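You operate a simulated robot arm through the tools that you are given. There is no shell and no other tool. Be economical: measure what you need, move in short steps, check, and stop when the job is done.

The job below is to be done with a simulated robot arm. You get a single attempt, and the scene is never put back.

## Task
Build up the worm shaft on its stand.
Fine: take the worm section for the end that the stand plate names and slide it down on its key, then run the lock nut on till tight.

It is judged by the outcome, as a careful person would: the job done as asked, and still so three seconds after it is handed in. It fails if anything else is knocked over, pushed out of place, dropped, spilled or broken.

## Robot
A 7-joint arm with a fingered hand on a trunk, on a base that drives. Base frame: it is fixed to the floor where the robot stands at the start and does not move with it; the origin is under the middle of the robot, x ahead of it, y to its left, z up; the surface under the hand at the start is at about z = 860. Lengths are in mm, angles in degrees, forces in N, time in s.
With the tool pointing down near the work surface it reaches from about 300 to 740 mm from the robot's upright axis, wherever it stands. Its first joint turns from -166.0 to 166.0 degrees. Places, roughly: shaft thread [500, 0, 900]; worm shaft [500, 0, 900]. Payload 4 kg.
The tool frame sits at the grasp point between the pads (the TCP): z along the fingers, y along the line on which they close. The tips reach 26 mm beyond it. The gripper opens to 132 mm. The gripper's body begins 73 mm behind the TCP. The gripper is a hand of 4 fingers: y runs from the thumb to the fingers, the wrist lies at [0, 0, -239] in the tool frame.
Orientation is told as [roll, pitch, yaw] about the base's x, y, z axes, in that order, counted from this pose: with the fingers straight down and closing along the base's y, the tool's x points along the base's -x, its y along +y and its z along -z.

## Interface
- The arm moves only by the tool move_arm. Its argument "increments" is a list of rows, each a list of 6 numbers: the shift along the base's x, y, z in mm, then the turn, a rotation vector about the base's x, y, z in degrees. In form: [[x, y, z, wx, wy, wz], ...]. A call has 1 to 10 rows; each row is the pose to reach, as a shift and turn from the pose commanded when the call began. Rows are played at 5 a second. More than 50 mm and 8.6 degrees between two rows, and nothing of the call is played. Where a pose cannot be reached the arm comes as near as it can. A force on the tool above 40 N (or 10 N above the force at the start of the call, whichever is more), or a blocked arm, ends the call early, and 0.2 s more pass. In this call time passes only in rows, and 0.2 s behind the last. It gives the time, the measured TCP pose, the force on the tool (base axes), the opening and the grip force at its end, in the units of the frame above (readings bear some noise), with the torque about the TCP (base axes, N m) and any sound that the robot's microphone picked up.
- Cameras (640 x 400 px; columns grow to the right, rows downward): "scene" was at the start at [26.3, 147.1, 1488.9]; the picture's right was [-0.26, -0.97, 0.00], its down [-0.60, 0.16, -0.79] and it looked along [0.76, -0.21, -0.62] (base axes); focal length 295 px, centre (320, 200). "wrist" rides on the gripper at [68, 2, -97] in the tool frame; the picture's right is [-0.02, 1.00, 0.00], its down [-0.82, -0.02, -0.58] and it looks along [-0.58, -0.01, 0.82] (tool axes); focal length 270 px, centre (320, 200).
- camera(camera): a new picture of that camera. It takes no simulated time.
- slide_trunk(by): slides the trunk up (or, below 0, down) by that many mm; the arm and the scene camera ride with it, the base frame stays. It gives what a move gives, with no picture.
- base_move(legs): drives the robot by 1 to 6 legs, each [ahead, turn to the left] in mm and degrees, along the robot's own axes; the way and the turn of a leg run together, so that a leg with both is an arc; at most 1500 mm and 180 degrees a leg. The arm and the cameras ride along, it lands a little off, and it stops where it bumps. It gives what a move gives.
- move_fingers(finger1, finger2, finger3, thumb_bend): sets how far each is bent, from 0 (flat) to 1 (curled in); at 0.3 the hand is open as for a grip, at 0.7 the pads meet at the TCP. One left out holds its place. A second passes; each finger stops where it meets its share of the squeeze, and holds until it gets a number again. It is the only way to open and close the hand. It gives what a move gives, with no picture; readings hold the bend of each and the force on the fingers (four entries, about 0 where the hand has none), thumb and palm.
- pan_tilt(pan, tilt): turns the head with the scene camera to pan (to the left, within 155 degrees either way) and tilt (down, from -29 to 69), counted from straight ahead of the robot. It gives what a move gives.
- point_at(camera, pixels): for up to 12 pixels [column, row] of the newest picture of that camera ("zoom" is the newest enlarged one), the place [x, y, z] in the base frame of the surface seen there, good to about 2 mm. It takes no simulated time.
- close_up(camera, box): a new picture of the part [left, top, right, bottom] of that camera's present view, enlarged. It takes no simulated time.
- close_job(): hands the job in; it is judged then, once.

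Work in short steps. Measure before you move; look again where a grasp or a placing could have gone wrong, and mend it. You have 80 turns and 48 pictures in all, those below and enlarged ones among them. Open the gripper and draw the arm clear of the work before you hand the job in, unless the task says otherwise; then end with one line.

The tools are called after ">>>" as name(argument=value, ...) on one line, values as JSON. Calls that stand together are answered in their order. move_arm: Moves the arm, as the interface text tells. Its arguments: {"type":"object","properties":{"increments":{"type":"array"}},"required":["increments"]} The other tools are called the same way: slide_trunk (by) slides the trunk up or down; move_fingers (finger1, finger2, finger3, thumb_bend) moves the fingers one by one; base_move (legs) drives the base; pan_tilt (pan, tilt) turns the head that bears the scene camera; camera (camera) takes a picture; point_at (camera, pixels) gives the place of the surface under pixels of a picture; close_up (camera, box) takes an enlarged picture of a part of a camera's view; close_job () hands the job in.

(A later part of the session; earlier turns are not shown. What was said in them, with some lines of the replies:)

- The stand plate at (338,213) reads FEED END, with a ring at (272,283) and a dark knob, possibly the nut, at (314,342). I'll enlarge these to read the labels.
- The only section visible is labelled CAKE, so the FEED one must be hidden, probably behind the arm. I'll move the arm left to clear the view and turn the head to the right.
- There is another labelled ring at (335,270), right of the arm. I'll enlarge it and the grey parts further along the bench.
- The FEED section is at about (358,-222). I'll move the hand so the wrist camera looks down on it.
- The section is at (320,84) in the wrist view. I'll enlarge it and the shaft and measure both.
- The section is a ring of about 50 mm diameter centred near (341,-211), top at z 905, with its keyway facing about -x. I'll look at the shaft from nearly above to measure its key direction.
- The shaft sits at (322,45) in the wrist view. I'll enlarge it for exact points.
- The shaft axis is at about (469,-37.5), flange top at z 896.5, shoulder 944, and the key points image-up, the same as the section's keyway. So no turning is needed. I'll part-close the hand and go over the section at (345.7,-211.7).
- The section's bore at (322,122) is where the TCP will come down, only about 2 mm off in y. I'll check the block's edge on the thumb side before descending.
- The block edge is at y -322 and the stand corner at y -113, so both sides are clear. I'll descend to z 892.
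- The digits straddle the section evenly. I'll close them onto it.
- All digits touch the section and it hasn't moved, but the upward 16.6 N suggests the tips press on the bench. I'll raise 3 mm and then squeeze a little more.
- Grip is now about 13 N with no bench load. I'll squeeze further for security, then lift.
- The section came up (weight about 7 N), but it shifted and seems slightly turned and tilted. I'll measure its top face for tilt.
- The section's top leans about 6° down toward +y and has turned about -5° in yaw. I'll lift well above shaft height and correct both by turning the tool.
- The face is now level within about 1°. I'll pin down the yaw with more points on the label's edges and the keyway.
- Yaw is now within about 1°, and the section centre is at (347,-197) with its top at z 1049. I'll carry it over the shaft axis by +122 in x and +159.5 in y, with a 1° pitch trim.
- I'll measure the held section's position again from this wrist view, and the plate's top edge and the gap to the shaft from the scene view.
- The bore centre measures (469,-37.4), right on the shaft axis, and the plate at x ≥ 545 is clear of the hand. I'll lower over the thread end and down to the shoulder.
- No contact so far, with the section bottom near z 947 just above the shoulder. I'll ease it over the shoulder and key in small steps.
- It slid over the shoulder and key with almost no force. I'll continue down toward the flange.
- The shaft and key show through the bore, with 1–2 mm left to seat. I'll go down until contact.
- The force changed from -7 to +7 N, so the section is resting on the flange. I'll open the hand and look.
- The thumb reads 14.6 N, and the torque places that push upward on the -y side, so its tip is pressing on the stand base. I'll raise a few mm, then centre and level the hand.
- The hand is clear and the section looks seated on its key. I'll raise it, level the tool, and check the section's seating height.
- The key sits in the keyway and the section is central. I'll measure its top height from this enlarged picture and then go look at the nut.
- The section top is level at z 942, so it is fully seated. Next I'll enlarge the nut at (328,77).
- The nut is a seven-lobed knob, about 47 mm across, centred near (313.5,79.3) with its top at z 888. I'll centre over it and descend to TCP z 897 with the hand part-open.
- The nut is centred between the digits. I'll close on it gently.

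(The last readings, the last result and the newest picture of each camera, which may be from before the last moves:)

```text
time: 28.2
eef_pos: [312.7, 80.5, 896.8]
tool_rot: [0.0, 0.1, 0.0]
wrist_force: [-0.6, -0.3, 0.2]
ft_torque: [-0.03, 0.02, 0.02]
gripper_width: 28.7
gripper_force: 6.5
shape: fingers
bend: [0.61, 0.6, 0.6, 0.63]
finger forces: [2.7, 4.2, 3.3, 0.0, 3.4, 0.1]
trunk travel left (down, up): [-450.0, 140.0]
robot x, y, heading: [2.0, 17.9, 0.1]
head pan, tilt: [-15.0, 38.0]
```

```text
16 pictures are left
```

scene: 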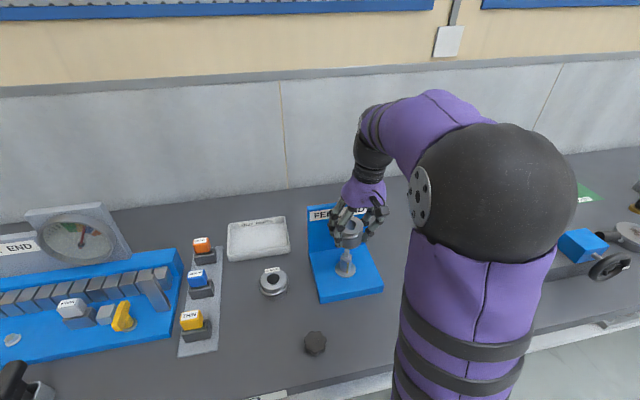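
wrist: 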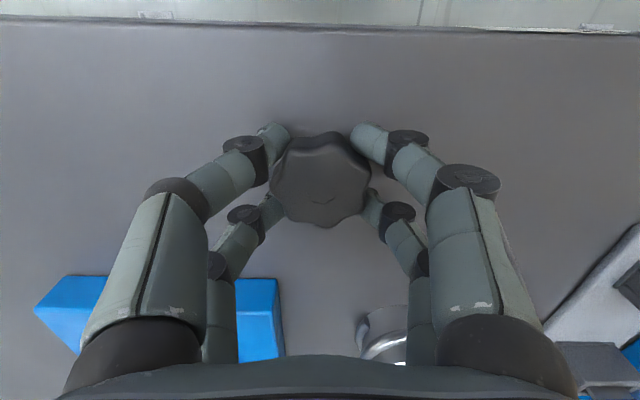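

All four digits hold the nut symmetrically. I'll squeeze a little more, lift, and check.

>>> move_fingers(finger1=0.71, finger2=0.71, finger3=0.71, thumb_bend=0.71)

>>> move_arm(increments=[[0, 0, 20, 0, 0, 0], [0, 0, 60, 0, 0, 0], [0, 0, 100, 0, 0, 0], [0, 0, 130, 0, 0, 0]])

>>> close_up(camera="wrist", box=[240, 105, 400, 245])

>>> point_at(camera="zoom", pixels=[[320, 160], [320, 250], [320, 360], [230, 260], [420, 260], [160, 300], [490, 260], [320, 400]])

```text
time: 29.2
eef_pos: [313.7, 79.6, 897.3]
tool_rot: [0.0, 0.1, 0.0]
wrist_force: [0.0, 0.0, 0.5]
ft_torque: [-0.02, 0.02, -0.03]
gripper_width: 26.4
gripper_force: 15.7
shape: fingers
bend: [0.61, 0.59, 0.62, 0.66]
finger forces: [7.6, 8.6, 7.0, 0.1, 8.1, 0.2]
trunk travel left (down, up): [-450.0, 140.0]
robot x, y, heading: [0.5, 15.8, 0.4]
head pan, tilt: [-15.0, 38.0]
```

```text
time: 30.2
eef_pos: [313.4, 79.6, 1027.1]
tool_rot: [-0.1, 0.3, 0.1]
wrist_force: [0.0, -0.1, -0.6]
ft_torque: [0.0, -0.01, -0.03]
gripper_width: 26.4
gripper_force: 16.5
shape: fingers
bend: [0.61, 0.59, 0.62, 0.66]
finger forces: [7.6, 8.7, 7.1, 0.0, 8.2, 0.0]
trunk travel left (down, up): [-450.0, 140.0]
robot x, y, heading: [3.2, 18.0, 0.2]
head pan, tilt: [-15.0, 38.0]
```

```text
2.86 times, centred on (320, 175) of wrist
```

zoom: 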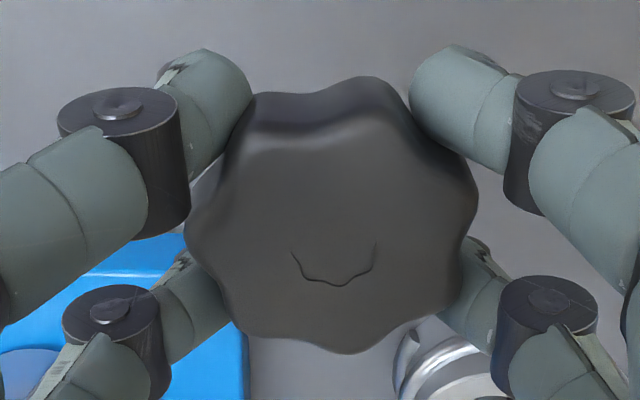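

```text
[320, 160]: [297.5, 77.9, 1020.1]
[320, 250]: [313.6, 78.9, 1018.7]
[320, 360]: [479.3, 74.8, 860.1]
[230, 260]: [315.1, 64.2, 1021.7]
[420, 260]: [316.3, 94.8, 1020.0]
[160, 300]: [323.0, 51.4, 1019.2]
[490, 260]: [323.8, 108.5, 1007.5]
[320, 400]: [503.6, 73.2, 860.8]
```

The nut is held level with its top at z 1020. Before carrying it over, I'll measure the stand's back plate, so that the hand can turn without touching it.

>>> point_at(camera="scene", pixels=[[318, 213], [318, 225], [312, 208], [312, 235], [325, 207], [360, 203]])

>>> move_arm(increments=[[31, -23.5, 0, 0, 0, 0], [62, -47, 0, 0, 0, 0], [93, -70.5, 0, 0, 0, 0], [124, -94, 0, 0, 0, 0], [156, -117.8, 0, 0, 0, 0]])

>>> camera(camera="scene")

```text
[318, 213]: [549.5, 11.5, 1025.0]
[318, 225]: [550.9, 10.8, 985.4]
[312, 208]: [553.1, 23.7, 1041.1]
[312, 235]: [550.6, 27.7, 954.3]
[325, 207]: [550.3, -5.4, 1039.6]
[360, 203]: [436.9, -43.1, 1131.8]
```

```text
time: 31.4
eef_pos: [469.2, -38.5, 1027.2]
tool_rot: [0.1, 0.2, 0.1]
wrist_force: [-0.2, 0.7, -0.3]
ft_torque: [0.02, -0.03, -0.01]
gripper_width: 25.9
gripper_force: 15.8
shape: fingers
bend: [0.61, 0.59, 0.63, 0.66]
finger forces: [7.7, 8.7, 7.1, 0.1, 8.2, 0.0]
trunk travel left (down, up): [-450.0, 140.0]
robot x, y, heading: [0.6, 17.1, 0.0]
head pan, tilt: [-15.0, 38.0]
```

```text
14 pictures are left
```

scene: 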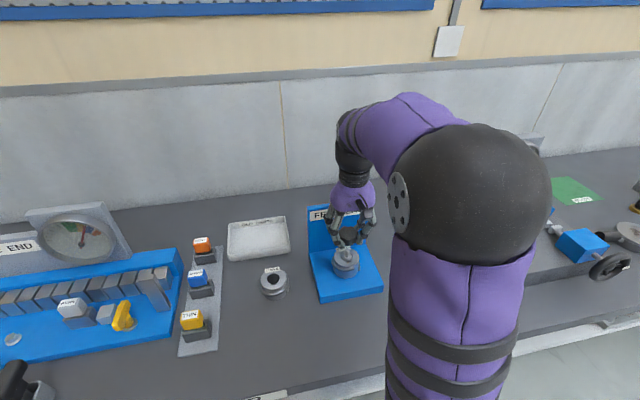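

The plate face is at x 550 and its top at z 1041, while the hand turns within 70 mm of the axis, so it clears. The nut is over the shaft; I'll wind the tool back counter-clockwise first to gain turning range.

>>> move_arm(increments=[[0, 0, 0, 0, 0, 8.5], [0, 0, 0, 0, 0, 17], [0, 0, 0, 0, 0, 25.5], [0, 0, 0, 0, 0, 34], [0, 0, 0, 0, 0, 42.5], [0, 0, 0, 0, 0, 51], [0, 0, 0, 0, 0, 59.5], [0, 0, 0, 0, 0, 68], [0, 0, 0, 0, 0, 76.5], [0, 0, 0, 0, 0, 85]])

>>> close_up(camera="scene", box=[296, 190, 396, 310])

```text
time: 33.6
eef_pos: [468.3, -39.9, 1026.6]
tool_rot: [0.1, 0.2, 84.8]
wrist_force: [-0.6, -0.4, -0.2]
ft_torque: [0.09, -0.06, -0.05]
gripper_width: 25.6
gripper_force: 16.0
shape: fingers
bend: [0.61, 0.59, 0.63, 0.66]
finger forces: [7.8, 8.8, 7.3, 0.1, 8.2, 0.0]
trunk travel left (down, up): [-450.0, 140.0]
robot x, y, heading: [2.6, 16.8, 0.1]
head pan, tilt: [-15.0, 38.0]
```

```text
3.33 times, centred on (346, 250) of scene
```

zoom: 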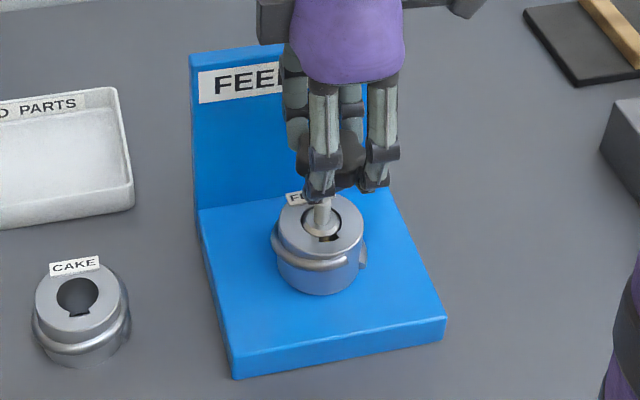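

85° was reached without trouble. I'll wind back further and then check the nut's place with the wrist camera.

>>> move_arm(increments=[[0, 0, 0, 0, 0, 8], [0, 0, 0, 0, 0, 16], [0, 0, 0, 0, 0, 24], [0, 0, 0, 0, 0, 32], [0, 0, 0, 0, 0, 40], [0, 0, 0, 0, 0, 48], [0, 0, 0, 0, 0, 56], [0, 0, 0, 0, 0, 64]])

>>> camera(camera="wrist")

>>> point_at(camera="wrist", pixels=[[290, 185], [320, 165], [320, 195], [360, 185], [280, 185], [320, 220], [370, 180]])

```text
time: 35.4
eef_pos: [440.6, -3.3, 1014.4]
tool_rot: [-0.1, 0.3, 148.8]
wrist_force: [0.1, 0.4, -0.4]
ft_torque: [0.01, 0.03, 0.02]
gripper_width: 25.1
gripper_force: 16.2
shape: fingers
bend: [0.61, 0.59, 0.63, 0.67]
finger forces: [7.8, 8.9, 7.5, 0.0, 8.4, 0.0]
out of reach, approached as far as the arm can: row 7, 8
trunk travel left (down, up): [-450.0, 140.0]
robot x, y, heading: [2.0, 18.2, 0.3]
head pan, tilt: [-15.0, 38.0]
```

```text
12 pictures are left
```

wrist: 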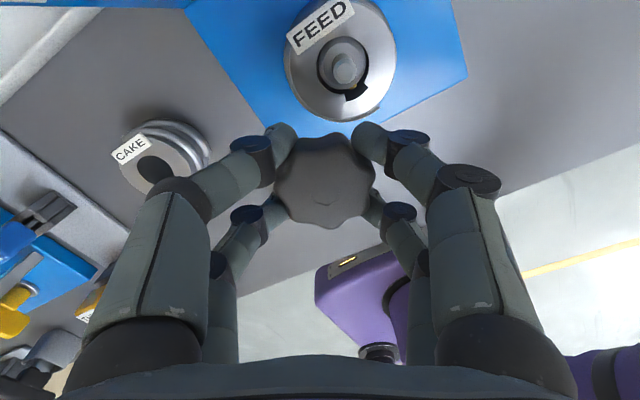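

```text
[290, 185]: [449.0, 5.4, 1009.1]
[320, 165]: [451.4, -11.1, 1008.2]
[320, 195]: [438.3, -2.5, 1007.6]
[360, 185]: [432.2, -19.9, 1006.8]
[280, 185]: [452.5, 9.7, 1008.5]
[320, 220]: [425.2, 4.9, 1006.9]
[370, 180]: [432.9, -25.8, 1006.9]
```

The reach limit is near +130° and the arm drifted aside there. I'll turn back 24° with no shift and see where it lands.

>>> move_arm(increments=[[0, 0, 0, 0, 0, -6], [0, 0, 0, 0, 0, -12], [0, 0, 0, 0, 0, -18], [0, 0, 0, 0, 0, -24]])

```text
time: 36.4
eef_pos: [440.6, -3.5, 1015.0]
tool_rot: [0.0, 0.2, 124.8]
wrist_force: [-0.5, 0.2, -0.3]
ft_torque: [-0.03, 0.02, -0.03]
gripper_width: 25.2
gripper_force: 16.9
shape: fingers
bend: [0.61, 0.59, 0.63, 0.67]
finger forces: [7.8, 8.9, 7.6, 0.1, 8.5, 0.0]
trunk travel left (down, up): [-450.0, 140.0]
robot x, y, heading: [-1.5, 21.2, 0.1]
head pan, tilt: [-15.0, 38.0]
```

It's now at yaw 125 and reachable. I'll return to above the shaft and measure the nut's outline closely.

>>> move_arm(increments=[[0, 0, 12, 0, 0, 0], [15, -16.6, 12, 0, 0, 0], [29.9, -33.2, 12, 0, 0, 0]])

>>> close_up(camera="wrist", box=[240, 105, 400, 245])

>>> point_at(camera="zoom", pixels=[[320, 160], [320, 200], [320, 250], [320, 300], [230, 220], [260, 260], [400, 260], [440, 220], [260, 180], [400, 180]])

```text
time: 37.2
eef_pos: [470.3, -35.9, 1027.0]
tool_rot: [0.1, 0.2, 125.0]
wrist_force: [0.7, -0.6, -0.7]
ft_torque: [-0.03, -0.01, 0.0]
gripper_width: 25.0
gripper_force: 16.5
shape: fingers
bend: [0.61, 0.59, 0.63, 0.67]
finger forces: [7.7, 8.9, 7.7, 0.1, 8.5, 0.1]
trunk travel left (down, up): [-450.0, 140.0]
robot x, y, heading: [1.0, 20.3, -0.1]
head pan, tilt: [-15.0, 38.0]
```

```text
2.86 times, centred on (320, 175) of wrist
```

zoom: 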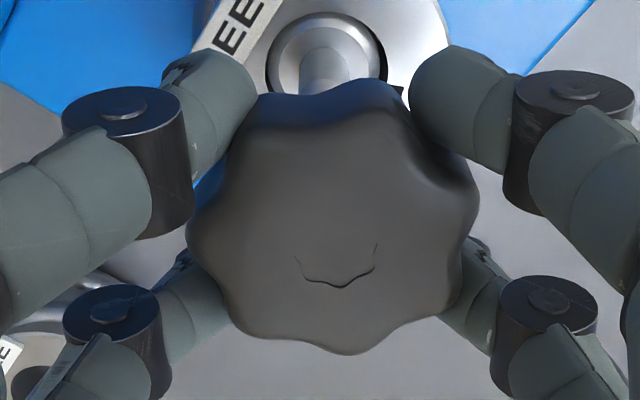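

```text
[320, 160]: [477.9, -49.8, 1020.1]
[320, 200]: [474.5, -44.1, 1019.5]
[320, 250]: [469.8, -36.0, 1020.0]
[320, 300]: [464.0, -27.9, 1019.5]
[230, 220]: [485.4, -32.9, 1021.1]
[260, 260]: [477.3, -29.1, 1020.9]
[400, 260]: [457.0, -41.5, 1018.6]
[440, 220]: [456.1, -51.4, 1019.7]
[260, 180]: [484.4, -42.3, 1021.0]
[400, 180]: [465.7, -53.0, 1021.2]
```

The nut and shaft line up within about 1 mm. I'll lower until the nut meets the thread end, about 26 mm down.

>>> move_arm(increments=[[0, 0, -12, 0, 0, 0], [0, 0, -20, 0, 0, 0], [0, 0, -23, 0, 0, 0], [0, 0, -25, 0, 0, 0], [0, 0, -27, 0, 0, 0], [0, 0, -29, 0, 0, 0], [0, 0, -31, 0, 0, 0]])

```text
time: 38.8
eef_pos: [470.8, -36.5, 995.4]
tool_rot: [0.0, 0.2, 125.0]
wrist_force: [0.5, -0.1, 0.5]
ft_torque: [-0.01, 0.03, 0.0]
gripper_width: 25.2
gripper_force: 16.2
shape: fingers
bend: [0.61, 0.59, 0.63, 0.67]
finger forces: [7.7, 8.9, 7.8, 0.1, 8.6, 0.1]
trunk travel left (down, up): [-450.0, 140.0]
robot x, y, heading: [4.0, 16.2, 0.4]
head pan, tilt: [-15.0, 38.0]
```

No contact yet at a nut bottom of about z 961, so the bore may have a lead-in. I'll continue down slowly.

>>> move_arm(increments=[[0, 0, -1.5, 0, 0, 0], [0, 0, -3, 0, 0, 0], [0, 0, -4.5, 0, 0, 0], [0, 0, -6, 0, 0, 0], [0, 0, -7.5, 0, 0, 0]])

```text
time: 40.0
eef_pos: [470.4, -36.0, 989.7]
tool_rot: [0.0, 0.2, 125.0]
wrist_force: [3.9, -1.4, 0.8]
ft_torque: [-0.01, -0.11, 0.02]
gripper_width: 24.8
gripper_force: 17.1
shape: fingers
bend: [0.61, 0.59, 0.63, 0.67]
finger forces: [8.2, 7.7, 7.7, 0.0, 9.8, 0.1]
trunk travel left (down, up): [-450.0, 140.0]
robot x, y, heading: [1.5, 17.0, 0.1]
head pan, tilt: [-15.0, 38.0]
```

A slight side force of +3.9 N in x means the thread is inside the nut bore. I'll ease 0.8 mm toward +x and start turning clockwise with a small downward feed.

>>> move_arm(increments=[[0.8, -0.3, 0, 0, 0, 0], [0.8, -0.3, -0.5, 0, 0, -8.5], [0.8, -0.3, -0.7, 0, 0, -17], [0.8, -0.3, -0.9, 0, 0, -25.5], [0.8, -0.3, -1.1, 0, 0, -34], [0.8, -0.3, -1.3, 0, 0, -42.5], [0.8, -0.3, -1.5, 0, 0, -51], [0.8, -0.3, -1.7, 0, 0, -59.5], [0.8, -0.3, -1.9, 0, 0, -68]])

>>> close_up(camera="wrist", box=[200, 85, 440, 245])

```text
time: 42.0
eef_pos: [471.9, -39.2, 985.7]
tool_rot: [-0.1, 0.3, 56.7]
wrist_force: [-0.4, -6.6, 1.3]
ft_torque: [-0.15, -0.01, 0.06]
gripper_width: 24.9
gripper_force: 17.5
shape: fingers
bend: [0.61, 0.59, 0.63, 0.67]
finger forces: [8.8, 7.6, 7.9, 0.0, 10.7, 0.1]
trunk travel left (down, up): [-450.0, 140.0]
robot x, y, heading: [1.6, 18.9, 0.2]
head pan, tilt: [-15.0, 38.0]
```

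```text
2.50 times, centred on (320, 165) of wrist
```

zoom: 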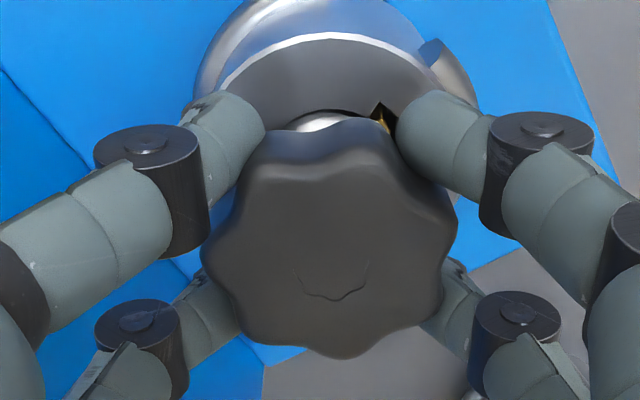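

The nut turns with the hand; the side force of -6.6 N in y comes from the nut sitting about 2 mm off the tool axis. I'll keep turning while moving the TCP to keep the nut on the shaft axis.

>>> move_arm(increments=[[-0.3, -2.3, -0.2, 0, 0, -8.5], [-0.5, -2.5, -0.4, 0, 0, -17], [-0.7, -2.7, -0.6, 0, 0, -25.5], [-1.0, -2.8, -0.8, 0, 0, -34], [-1.3, -2.9, -1.0, 0, 0, -42.5], [-1.6, -3.0, -1.2, 0, 0, -51], [-1.9, -3.0, -1.4, 0, 0, -59.5], [-2.2, -3.0, -1.6, 0, 0, -68], [-2.5, -2.9, -1.8, 0, 0, -76.5], [-2.7, -2.8, -2.0, 0, 0, -85]])

```text
time: 44.2
eef_pos: [468.9, -38.2, 984.2]
tool_rot: [0.0, 0.2, -28.1]
wrist_force: [-1.2, 2.4, 0.5]
ft_torque: [0.06, 0.02, 0.01]
gripper_width: 24.8
gripper_force: 17.4
shape: fingers
bend: [0.61, 0.59, 0.63, 0.67]
finger forces: [9.3, 9.4, 7.5, 0.0, 9.3, 0.1]
trunk travel left (down, up): [-450.0, 140.0]
robot x, y, heading: [-0.3, 21.4, 0.2]
head pan, tilt: [-15.0, 38.0]
```

No resisting torque yet and side loads are small. I'll keep turning and feeding down.

>>> move_arm(increments=[[-0.4, 0.7, -0.3, 0, 0, -8.5], [-0.7, 0.9, -0.6, 0, 0, -17], [-0.9, 1.1, -0.9, 0, 0, -25.5], [-1.1, 1.4, -1.2, 0, 0, -34], [-1.2, 1.6, -1.5, 0, 0, -42.5], [-1.3, 1.9, -1.8, 0, 0, -51], [-1.3, 2.2, -2.1, 0, 0, -59.5], [-1.3, 2.5, -2.4, 0, 0, -68], [-1.2, 2.8, -2.7, 0, 0, -76.5], [-1.1, 3.1, -3.0, 0, 0, -85]])

>>> close_up(camera="scene", box=[306, 200, 386, 300])

```text
time: 46.4
eef_pos: [469.4, -34.6, 983.2]
tool_rot: [0.1, 0.2, -113.1]
wrist_force: [8.0, 11.4, 5.9]
ft_torque: [0.2, -0.32, 0.02]
gripper_width: 25.3
gripper_force: 19.5
shape: fingers
bend: [0.61, 0.6, 0.63, 0.67]
finger forces: [12.6, 8.4, 6.0, 0.0, 11.7, 0.0]
trunk travel left (down, up): [-450.0, 140.0]
robot x, y, heading: [0.1, 16.1, 0.2]
head pan, tilt: [-15.0, 38.0]
```

```text
4.00 times, centred on (346, 250) of scene
```

zoom: 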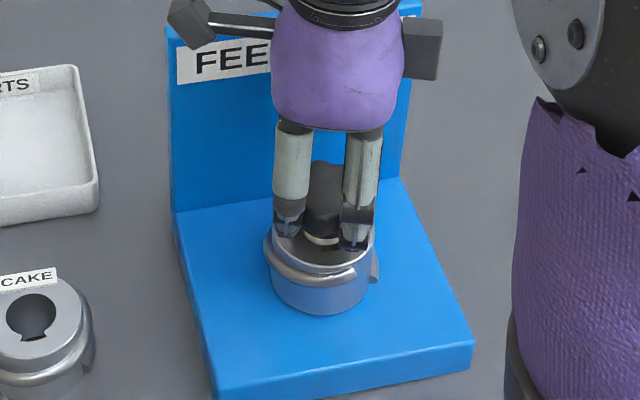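

The nut now resists downward push, so the thread has caught, and side loads have built up. I'll release, re-centre on the shaft axis and wind the hand back for another bite.

>>> move_fingers(finger1=0.42, finger2=0.42, finger3=0.42, thumb_bend=0.42)

>>> move_arm(increments=[[1.9, -0.9, 3, 0, 0, 0], [1.9, -0.9, 3, 0, 0, 8.5], [1.9, -0.9, 3, 0, 0, 17], [1.9, -0.9, 3, 0, 0, 25.5], [1.9, -0.9, 3, 0, 0, 34], [1.9, -0.9, 3, 0, 0, 42.5], [1.9, -0.9, 3, 0, 0, 51], [1.9, -0.9, 3, 0, 0, 59.5], [1.9, -0.9, 3, 0, 0, 68], [1.9, -0.9, 3, 0, 0, 76.5]])

>>> move_arm(increments=[[0, 0, 0, 0, 0, 8.5], [0, 0, 0, 0, 0, 17], [0, 0, 0, 0, 0, 25.5], [0, 0, 0, 0, 0, 34], [0, 0, 0, 0, 0, 42.5], [0, 0, 0, 0, 0, 51], [0, 0, 0, 0, 0, 59.5], [0, 0, 0, 0, 0, 68], [0, 0, 0, 0, 0, 76.5], [0, 0, 0, 0, 0, 85]])

>>> close_up(camera="wrist", box=[200, 85, 440, 245])

>>> point_at(camera="zoom", pixels=[[320, 180], [320, 210], [320, 250], [320, 300], [240, 250], [280, 250], [360, 250], [400, 250]])

```text
time: 47.4
eef_pos: [466.6, -37.3, 981.3]
tool_rot: [0.0, 0.2, -113.0]
wrist_force: [0.2, 1.4, 1.0]
ft_torque: [0.04, -0.01, 0.01]
gripper_width: 92.7
gripper_force: 0.1
shape: fingers
bend: [0.42, 0.42, 0.42, 0.42]
finger forces: [0.0, 0.0, 0.1, 0.0, 0.0, 0.0]
trunk travel left (down, up): [-450.0, 140.0]
robot x, y, heading: [-1.5, 15.5, -0.1]
head pan, tilt: [-15.0, 38.0]
```

```text
time: 49.6
eef_pos: [471.3, -37.5, 985.3]
tool_rot: [-0.1, 0.2, -36.3]
wrist_force: [0.3, -0.3, -0.6]
ft_torque: [0.0, -0.01, 0.0]
gripper_width: 92.7
gripper_force: 0.1
shape: fingers
bend: [0.42, 0.42, 0.42, 0.42]
finger forces: [0.0, 0.0, 0.0, 0.0, 0.0, 0.0]
trunk travel left (down, up): [-450.0, 140.0]
robot x, y, heading: [1.3, 16.3, 0.1]
head pan, tilt: [-15.0, 38.0]
```

```text
time: 51.8
eef_pos: [469.4, -35.8, 984.3]
tool_rot: [-0.1, 0.1, 48.7]
wrist_force: [-0.3, 0.8, 0.1]
ft_torque: [-0.02, 0.01, -0.02]
gripper_width: 92.5
gripper_force: 0.1
shape: fingers
bend: [0.42, 0.42, 0.42, 0.42]
finger forces: [0.0, 0.0, 0.1, 0.0, 0.1, 0.1]
trunk travel left (down, up): [-450.0, 140.0]
robot x, y, heading: [-2.1, 17.5, 0.1]
head pan, tilt: [-15.0, 38.0]
```

```text
2.50 times, centred on (320, 165) of wrist
```

zoom: 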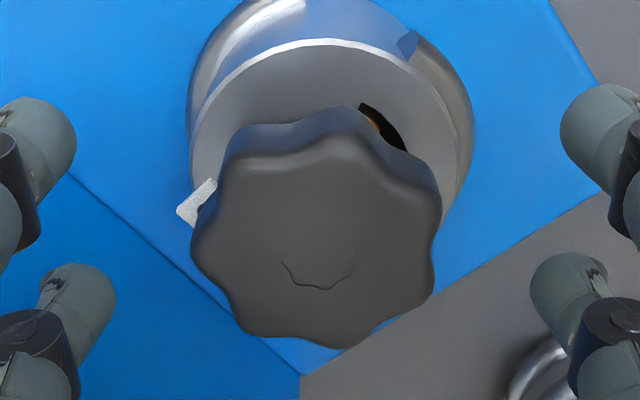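

```text
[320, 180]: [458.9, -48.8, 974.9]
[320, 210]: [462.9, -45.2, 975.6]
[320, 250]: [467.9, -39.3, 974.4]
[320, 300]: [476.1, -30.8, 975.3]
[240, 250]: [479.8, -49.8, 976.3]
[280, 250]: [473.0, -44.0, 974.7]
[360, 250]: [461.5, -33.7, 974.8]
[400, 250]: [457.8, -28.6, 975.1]
```

The nut sits level on the thread with its top at z 975, about 5 mm above its seat. I'll wind back to +124°, lower 3 mm and grip it again.

>>> move_arm(increments=[[0, -0.5, 0, 0, 0, 8.5], [0, -0.5, 0, 0, 0, 17], [0, -0.5, 0, 0, 0, 25.5], [0, -0.5, 0, 0, 0, 34], [0, -0.5, 0, 0, 0, 42.5], [0, -0.5, -1, 0, 0, 51], [0, -0.5, -2, 0, 0, 59.5], [0, -0.5, -3, 0, 0, 68], [0, -0.5, -3, 0, 0, 75]])

>>> move_fingers(finger1=0.71, finger2=0.71, finger3=0.71, thumb_bend=0.71)

```text
time: 53.8
eef_pos: [469.9, -38.7, 982.9]
tool_rot: [-0.1, 0.3, 123.6]
wrist_force: [0.1, 0.3, -0.9]
ft_torque: [-0.01, 0.0, -0.02]
gripper_width: 92.5
gripper_force: 0.1
shape: fingers
bend: [0.42, 0.42, 0.42, 0.42]
finger forces: [0.1, 0.1, 0.0, 0.0, 0.0, 0.1]
trunk travel left (down, up): [-450.0, 140.0]
robot x, y, heading: [-1.2, 19.0, 0.3]
head pan, tilt: [-15.0, 38.0]
```

```text
time: 54.8
eef_pos: [469.8, -38.2, 980.8]
tool_rot: [0.0, 0.1, 123.6]
wrist_force: [4.3, 1.8, -3.0]
ft_torque: [0.01, -0.08, -0.04]
gripper_width: 28.3
gripper_force: 16.0
shape: fingers
bend: [0.62, 0.61, 0.6, 0.65]
finger forces: [6.8, 7.5, 7.0, 0.1, 10.7, 0.0]
trunk travel left (down, up): [-450.0, 140.0]
robot x, y, heading: [2.5, 18.4, 0.2]
head pan, tilt: [-15.0, 38.0]
```

It's gripped centrally with little side load. I'll turn clockwise through about 238°, feeding down about 1.2 mm per 85°.

>>> move_arm(increments=[[0.3, 0.2, -0.1, 0, 0, -8.5], [0.3, 0.2, -0.2, 0, 0, -17], [0.3, 0.2, -0.3, 0, 0, -25.5], [0.3, 0.2, -0.4, 0, 0, -34], [0.3, 0.2, -0.5, 0, 0, -42.5], [0.3, 0.2, -0.6, 0, 0, -51], [0.3, 0.2, -0.8, 0, 0, -59.5], [0.3, 0.2, -0.9, 0, 0, -68], [0.3, 0.2, -1.1, 0, 0, -76.5], [0.3, 0.2, -1.2, 0, 0, -85]])

>>> move_arm(increments=[[0, 0, -0.1, 0, 0, -8.5], [0, 0, -0.2, 0, 0, -17], [0, 0, -0.3, 0, 0, -25.5], [0, 0, -0.4, 0, 0, -34], [0, 0, -0.5, 0, 0, -42.5], [0, 0, -0.6, 0, 0, -51], [0, 0, -0.8, 0, 0, -59.5], [0, 0, -0.9, 0, 0, -68], [0, 0, -1.1, 0, 0, -76.5], [0, 0, -1.2, 0, 0, -85]])

```text
time: 57.0
eef_pos: [470.2, -38.6, 980.9]
tool_rot: [0.0, 0.1, 38.3]
wrist_force: [0.4, 0.4, -1.0]
ft_torque: [0.08, 0.0, -0.02]
gripper_width: 27.2
gripper_force: 17.7
shape: fingers
bend: [0.62, 0.61, 0.61, 0.65]
finger forces: [8.6, 10.6, 7.0, 0.1, 9.3, 0.0]
trunk travel left (down, up): [-450.0, 140.0]
robot x, y, heading: [0.6, 19.2, 0.1]
head pan, tilt: [-15.0, 38.0]
```

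```text
time: 59.2
eef_pos: [469.4, -37.3, 979.8]
tool_rot: [0.0, 0.2, -46.6]
wrist_force: [-3.0, 4.0, -1.7]
ft_torque: [0.11, 0.03, 0.0]
gripper_width: 27.5
gripper_force: 18.6
shape: fingers
bend: [0.62, 0.61, 0.61, 0.65]
finger forces: [10.3, 9.6, 6.4, 0.1, 10.4, 0.1]
trunk travel left (down, up): [-450.0, 140.0]
robot x, y, heading: [-3.1, 16.9, 0.2]
head pan, tilt: [-15.0, 38.0]
```

Loads stay low and the nut follows the feed. I'll continue to about -131° and check the nut.

>>> move_arm(increments=[[-0.3, 0.4, -0.1, 0, 0, -8.5], [-0.3, 0.4, -0.2, 0, 0, -17], [-0.3, 0.4, -0.3, 0, 0, -25.5], [-0.3, 0.4, -0.4, 0, 0, -34], [-0.3, 0.4, -0.5, 0, 0, -42.5], [-0.3, 0.4, -0.6, 0, 0, -51], [-0.3, 0.4, -0.8, 0, 0, -59.5], [-0.3, 0.4, -0.9, 0, 0, -68], [-0.3, 0.4, -1.1, 0, 0, -76.5]])

>>> close_up(camera="wrist", box=[200, 85, 440, 245])

>>> point_at(camera="zoom", pixels=[[320, 210], [320, 250], [320, 300], [270, 250], [370, 250]])

```text
time: 61.2
eef_pos: [469.4, -36.6, 977.4]
tool_rot: [0.0, 0.3, -123.2]
wrist_force: [3.7, 6.2, 2.5]
ft_torque: [0.09, -0.16, 0.04]
gripper_width: 27.6
gripper_force: 19.2
shape: fingers
bend: [0.62, 0.62, 0.61, 0.66]
finger forces: [11.3, 9.1, 6.1, 0.0, 11.3, 0.1]
trunk travel left (down, up): [-450.0, 140.0]
robot x, y, heading: [4.1, 16.9, 0.2]
head pan, tilt: [-15.0, 38.0]
```

```text
2.50 times, centred on (320, 165) of wrist
```

zoom: 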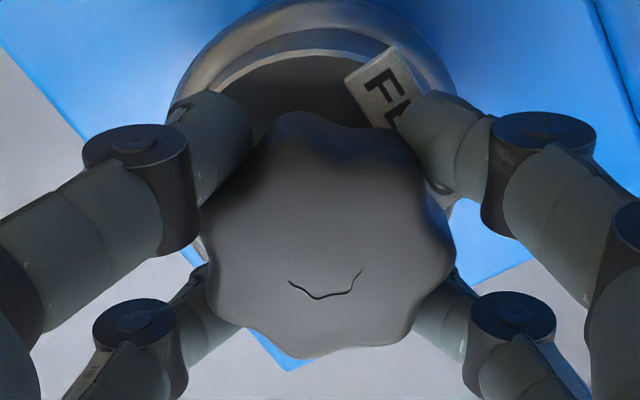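

```text
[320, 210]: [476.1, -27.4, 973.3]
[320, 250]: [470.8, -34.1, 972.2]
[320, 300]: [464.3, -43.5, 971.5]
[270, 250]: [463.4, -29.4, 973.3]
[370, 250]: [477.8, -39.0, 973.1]
```

The nut's top is down to z 972.7, falling about 3.3 mm per turn with 2–3 mm left. I'll take another bite: release, wind back 246° and grip again.

>>> move_fingers(finger1=0.42, finger2=0.42, finger3=0.42, thumb_bend=0.42)

>>> move_arm(increments=[[0.2, 0.2, 2, 0, 0, 8.5], [0.2, 0.2, 2, 0, 0, 17], [0.2, 0.2, 2, 0, 0, 25.5], [0.2, 0.2, 2, 0, 0, 34], [0.2, 0.2, 2, 0, 0, 42.5], [0.2, 0.2, 2, 0, 0, 51], [0.2, 0.2, 2, 0, 0, 59.5], [0.2, 0.2, 2, 0, 0, 68], [0.2, 0.2, 2, 0, 0, 76.5], [0.2, 0.2, 2, 0, 0, 85]])

>>> move_arm(increments=[[0, 0, 0, 0, 0, 8.5], [0, 0, 0, 0, 0, 17], [0, 0, 0, 0, 0, 25.5], [0, 0, 0, 0, 0, 34], [0, 0, 0, 0, 0, 42.5], [0, 0, 0, 0, 0, 51], [0, 0, 0, 0, 0, 59.5], [0, 0, 0, 0, 0, 68], [0, 0, 0, 0, 0, 76.5], [0, 0, 0, 0, 0, 85]])

>>> move_arm(increments=[[0, 0, 0, 0, 0, 8.5], [0, 0, 0, 0, 0, 17], [0, 0, 0, 0, 0, 25.5], [0, 0, 0, 0, 0, 34], [0, 0, 0, 0, 0, 42.5], [0, 0, 0, 0, 0, 51], [0, 0, 0, 0, 0, 59.5], [0, 0, 0, 0, 0, 68], [0, 0, 0, 0, 0, 75]])

```text
time: 62.2
eef_pos: [469.9, -37.1, 979.2]
tool_rot: [0.0, 0.3, -123.0]
wrist_force: [-0.3, 0.6, -0.4]
ft_torque: [0.0, 0.0, 0.01]
gripper_width: 92.6
gripper_force: 0.1
shape: fingers
bend: [0.42, 0.42, 0.42, 0.42]
finger forces: [0.0, 0.0, 0.0, 0.0, 0.1, 0.0]
trunk travel left (down, up): [-450.0, 140.0]
robot x, y, heading: [2.4, 16.7, 0.1]
head pan, tilt: [-15.0, 38.0]
```

```text
time: 64.4
eef_pos: [470.2, -37.2, 979.7]
tool_rot: [0.0, 0.2, -37.9]
wrist_force: [-0.6, 0.2, 0.1]
ft_torque: [0.03, 0.01, 0.05]
gripper_width: 92.4
gripper_force: 0.1
shape: fingers
bend: [0.42, 0.42, 0.42, 0.42]
finger forces: [0.0, 0.0, 0.1, 0.0, 0.0, 0.0]
trunk travel left (down, up): [-450.0, 140.0]
robot x, y, heading: [-3.5, 17.8, 0.1]
head pan, tilt: [-15.0, 38.0]
```

```text
time: 66.6
eef_pos: [470.3, -36.1, 979.0]
tool_rot: [0.1, 0.2, 47.2]
wrist_force: [-0.4, -0.5, -0.6]
ft_torque: [0.04, -0.03, -0.03]
gripper_width: 92.7
gripper_force: 0.1
shape: fingers
bend: [0.42, 0.42, 0.42, 0.42]
finger forces: [0.1, 0.0, 0.0, 0.0, 0.0, 0.0]
trunk travel left (down, up): [-450.0, 140.0]
robot x, y, heading: [5.0, 18.0, 0.1]
head pan, tilt: [-15.0, 38.0]
```

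```text
time: 68.6
eef_pos: [469.9, -38.5, 979.7]
tool_rot: [-0.1, 0.1, 122.1]
wrist_force: [1.0, -0.4, 0.4]
ft_torque: [-0.01, -0.04, -0.02]
gripper_width: 92.7
gripper_force: 0.0
shape: fingers
bend: [0.42, 0.42, 0.42, 0.42]
finger forces: [0.0, 0.0, 0.1, 0.0, 0.0, 0.0]
trunk travel left (down, up): [-450.0, 140.0]
robot x, y, heading: [5.3, 21.2, 0.1]
head pan, tilt: [-15.0, 38.0]
```

The hand is back at 122°. I'll grip a little firmer and turn clockwise again.

>>> move_fingers(finger1=0.74, finger2=0.74, finger3=0.74, thumb_bend=0.74)

>>> move_arm(increments=[[0, 0, -0.1, 0, 0, -8.5], [0, 0, -0.2, 0, 0, -17], [0, 0, -0.2, 0, 0, -25.5], [0, 0, -0.3, 0, 0, -34], [0, 0, -0.4, 0, 0, -42.5], [0, 0, -0.5, 0, 0, -51], [0, 0, -0.6, 0, 0, -59.5], [0, 0, -0.6, 0, 0, -68], [0, 0, -0.7, 0, 0, -76.5], [0, 0, -0.8, 0, 0, -85]])

>>> move_arm(increments=[[0, 0, -0.1, 0, 0, -8.5], [0, 0, -0.2, 0, 0, -17], [0, 0, -0.2, 0, 0, -25.5], [0, 0, -0.3, 0, 0, -34], [0, 0, -0.4, 0, 0, -42.5], [0, 0, -0.5, 0, 0, -51], [0, 0, -0.6, 0, 0, -59.5], [0, 0, -0.6, 0, 0, -68], [0, 0, -0.7, 0, 0, -76.5], [0, 0, -0.8, 0, 0, -85]])

```text
time: 69.6
eef_pos: [470.9, -36.3, 980.1]
tool_rot: [0.0, 0.2, 122.2]
wrist_force: [5.5, 1.4, -3.1]
ft_torque: [0.02, -0.03, 0.0]
gripper_width: 28.1
gripper_force: 17.2
shape: fingers
bend: [0.61, 0.61, 0.61, 0.66]
finger forces: [7.2, 8.5, 6.4, 0.0, 12.6, 0.0]
trunk travel left (down, up): [-450.0, 140.0]
robot x, y, heading: [1.7, 20.2, 0.2]
head pan, tilt: [-15.0, 38.0]
```

```text
time: 71.8
eef_pos: [469.4, -38.3, 980.7]
tool_rot: [0.1, 0.2, 36.9]
wrist_force: [-0.5, -7.7, -1.2]
ft_torque: [-0.19, -0.02, 1.25]
gripper_width: 24.4
gripper_force: 35.8
shape: fingers
bend: [0.62, 0.61, 0.61, 0.67]
finger forces: [26.3, 7.0, 25.5, 0.0, 12.7, 0.1]
trunk travel left (down, up): [-450.0, 140.0]
robot x, y, heading: [0.3, 17.5, 0.3]
head pan, tilt: [-15.0, 38.0]
```

```text
time: 72.9
eef_pos: [462.1, -37.6, 977.8]
tool_rot: [-0.1, 1.3, 0.0]
wrist_force: [-14.2, -4.8, 0.0]
ft_torque: [-0.04, 0.02, 0.57]
gripper_width: 2.6
gripper_force: 29.4
shape: fingers
bend: [0.67, 0.59, 0.6, 0.71]
finger forces: [25.4, 11.1, 15.1, 0.0, 6.4, 0.0]
trunk travel left (down, up): [-450.0, 140.0]
robot x, y, heading: [-0.0, 17.6, 0.3]
head pan, tilt: [-15.0, 38.0]
stopped in row 5: the force on the tool passed its limit at 40 N (the readings are from after the stop); the commanded pose is now the measured one
```

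Torque climbed to 1.25 N m at 37°, so the nut came tight, then the fingers slipped off its lobes. I'll release and look.

>>> move_fingers(finger1=0.4, finger2=0.4, finger3=0.4, thumb_bend=0.4)

>>> camera(camera="wrist")

>>> point_at(camera="wrist", pixels=[[320, 170], [320, 190], [320, 210], [300, 190], [340, 190]])

```text
time: 73.9
eef_pos: [465.6, -36.2, 977.1]
tool_rot: [0.0, 1.1, 0.0]
wrist_force: [0.2, 0.3, -0.1]
ft_torque: [0.0, 0.01, -0.04]
gripper_width: 99.4
gripper_force: 0.0
shape: fingers
bend: [0.4, 0.4, 0.4, 0.4]
finger forces: [0.1, 0.0, 0.1, 0.0, 0.0, 0.0]
trunk travel left (down, up): [-450.0, 140.0]
robot x, y, heading: [2.1, 17.9, -0.1]
head pan, tilt: [-15.0, 38.0]
```

```text
6 pictures are left
```

wrist: 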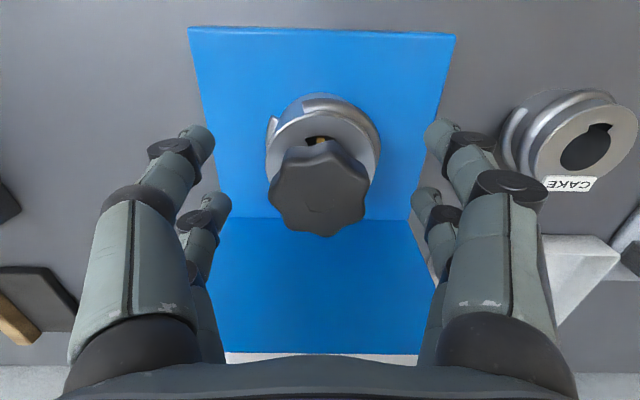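

```text
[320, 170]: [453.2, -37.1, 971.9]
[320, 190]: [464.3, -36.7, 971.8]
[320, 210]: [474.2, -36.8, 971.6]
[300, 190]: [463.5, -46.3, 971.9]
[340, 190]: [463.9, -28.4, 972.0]
```

The nut is level with its top at z 972, consistent with it sitting on the section. I'll re-centre, regrip, and apply a short clockwise turn to confirm it is tight.

>>> move_arm(increments=[[2, -0.6, 1, 0, -0.5, 0], [4, -1.1, 2, 0, -1.1, 0]])

>>> move_fingers(finger1=0.76, finger2=0.76, finger3=0.76, thumb_bend=0.76)

>>> move_arm(increments=[[0, 0, 0, 0, 0, -3], [0, 0, 0, 0, 0, -6], [0, 0, 0, 0, 0, -9], [0, 0, 0, 0, 0, -12]])

```text
time: 74.5
eef_pos: [469.4, -39.0, 980.4]
tool_rot: [0.0, 0.1, 0.0]
wrist_force: [-0.1, -0.2, 0.8]
ft_torque: [-0.02, -0.01, 0.01]
gripper_width: 99.4
gripper_force: 0.1
shape: fingers
bend: [0.4, 0.4, 0.4, 0.4]
finger forces: [0.0, 0.0, 0.1, 0.1, 0.1, 0.0]
trunk travel left (down, up): [-450.0, 140.0]
robot x, y, heading: [-3.1, 16.7, 0.2]
head pan, tilt: [-15.0, 38.0]
```

```text
time: 75.5
eef_pos: [468.7, -39.3, 978.8]
tool_rot: [0.0, -0.1, -0.1]
wrist_force: [0.5, -6.6, -4.4]
ft_torque: [-0.01, -0.1, 0.11]
gripper_width: 27.0
gripper_force: 18.7
shape: fingers
bend: [0.61, 0.6, 0.61, 0.67]
finger forces: [7.9, 8.4, 7.8, 0.0, 12.8, 0.0]
trunk travel left (down, up): [-450.0, 140.0]
robot x, y, heading: [0.4, 15.5, 0.2]
head pan, tilt: [-15.0, 38.0]
```

```text
time: 76.5
eef_pos: [469.3, -38.2, 979.1]
tool_rot: [0.0, -0.1, -11.9]
wrist_force: [-4.3, -6.6, -5.3]
ft_torque: [-0.08, 0.09, 0.86]
gripper_width: 25.6
gripper_force: 28.4
shape: fingers
bend: [0.61, 0.6, 0.62, 0.67]
finger forces: [18.0, 6.4, 20.0, 0.0, 13.0, 0.0]
trunk travel left (down, up): [-450.0, 140.0]
robot x, y, heading: [1.3, 21.1, -0.2]
head pan, tilt: [-15.0, 38.0]
```

Torque rises at once to 0.86 N m over 12°, so the nut is hard against the section. I'll give it a few degrees more, then release.

>>> move_arm(increments=[[0, 0, 0, 0, 0, -2], [0, 0, 0, 0, 0, -4], [0, 0, 0, 0, 0, -6]])

>>> move_fingers(finger1=0.38, finger2=0.38, finger3=0.38, thumb_bend=0.38)

>>> move_arm(increments=[[0, 0, 30, 0, 0, 0], [0, 0, 70, 0, 0, 0], [0, 0, 115, 0, 0, 0], [0, 0, 160, 0, 0, 0]])

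>>> close_up(camera="wrist", box=[220, 40, 420, 165])

>>> close_up(camera="scene", box=[296, 190, 396, 310])

```text
time: 77.3
eef_pos: [468.7, -37.4, 978.8]
tool_rot: [-0.1, 0.0, -18.0]
wrist_force: [-6.6, -8.1, -4.5]
ft_torque: [-0.17, 0.11, 1.31]
gripper_width: 25.0
gripper_force: 37.9
shape: fingers
bend: [0.61, 0.6, 0.62, 0.67]
finger forces: [26.6, 6.4, 27.3, 0.0, 14.5, 0.0]
trunk travel left (down, up): [-450.0, 140.0]
robot x, y, heading: [-0.9, 17.7, 0.1]
head pan, tilt: [-15.0, 38.0]
```

```text
time: 78.3
eef_pos: [468.3, -37.0, 979.7]
tool_rot: [0.0, 0.0, -17.9]
wrist_force: [-0.3, 0.1, -0.1]
ft_torque: [0.06, -0.01, 0.02]
gripper_width: 106.2
gripper_force: 0.0
shape: fingers
bend: [0.38, 0.38, 0.38, 0.38]
finger forces: [0.0, 0.1, 0.0, 0.0, 0.0, 0.0]
trunk travel left (down, up): [-450.0, 140.0]
robot x, y, heading: [0.3, 17.6, 0.1]
head pan, tilt: [-15.0, 38.0]
```

```text
time: 79.3
eef_pos: [468.3, -36.7, 1139.2]
tool_rot: [0.1, 0.1, -18.0]
wrist_force: [-0.2, 0.2, 0.2]
ft_torque: [-0.04, 0.0, -0.01]
gripper_width: 106.3
gripper_force: 0.1
shape: fingers
bend: [0.38, 0.38, 0.38, 0.38]
finger forces: [0.1, 0.0, 0.0, 0.0, 0.0, 0.0]
trunk travel left (down, up): [-450.0, 140.0]
robot x, y, heading: [1.5, 18.4, -0.1]
head pan, tilt: [-15.0, 38.0]
```

```text
3.20 times, centred on (320, 102) of wrist
```

zoom: 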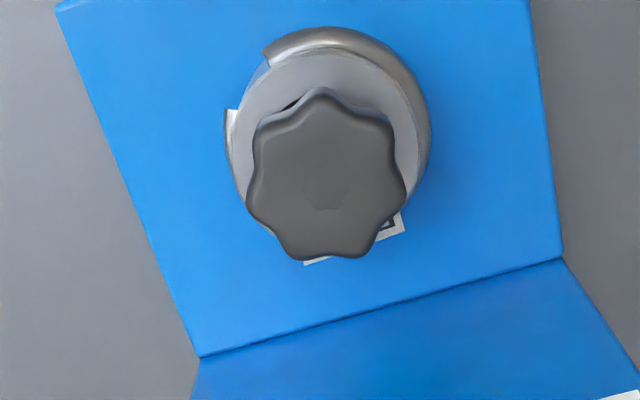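

```text
3.33 times, centred on (346, 250) of scene
```

zoom: 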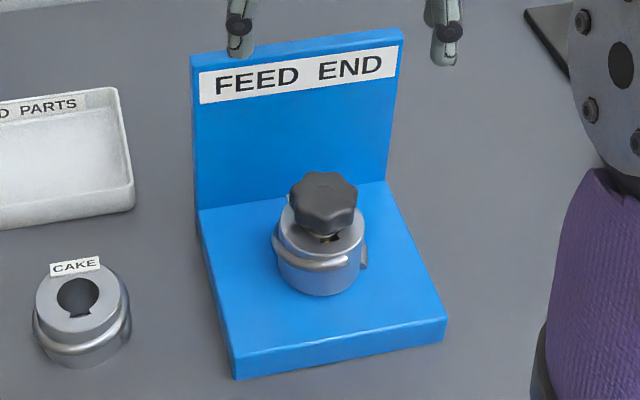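

The nut held at 1.31 N m without giving. The section is seated, and the stand and CAKE section are where they were, with the hand clear above, so I'll hand in.

>>> close_job()

```text
The job is handed in.
```

The FEED section is seated on its key and the lock nut is run down tight on it; the nut held against 1.31 N m, and the hand was open and clear at hand-in.
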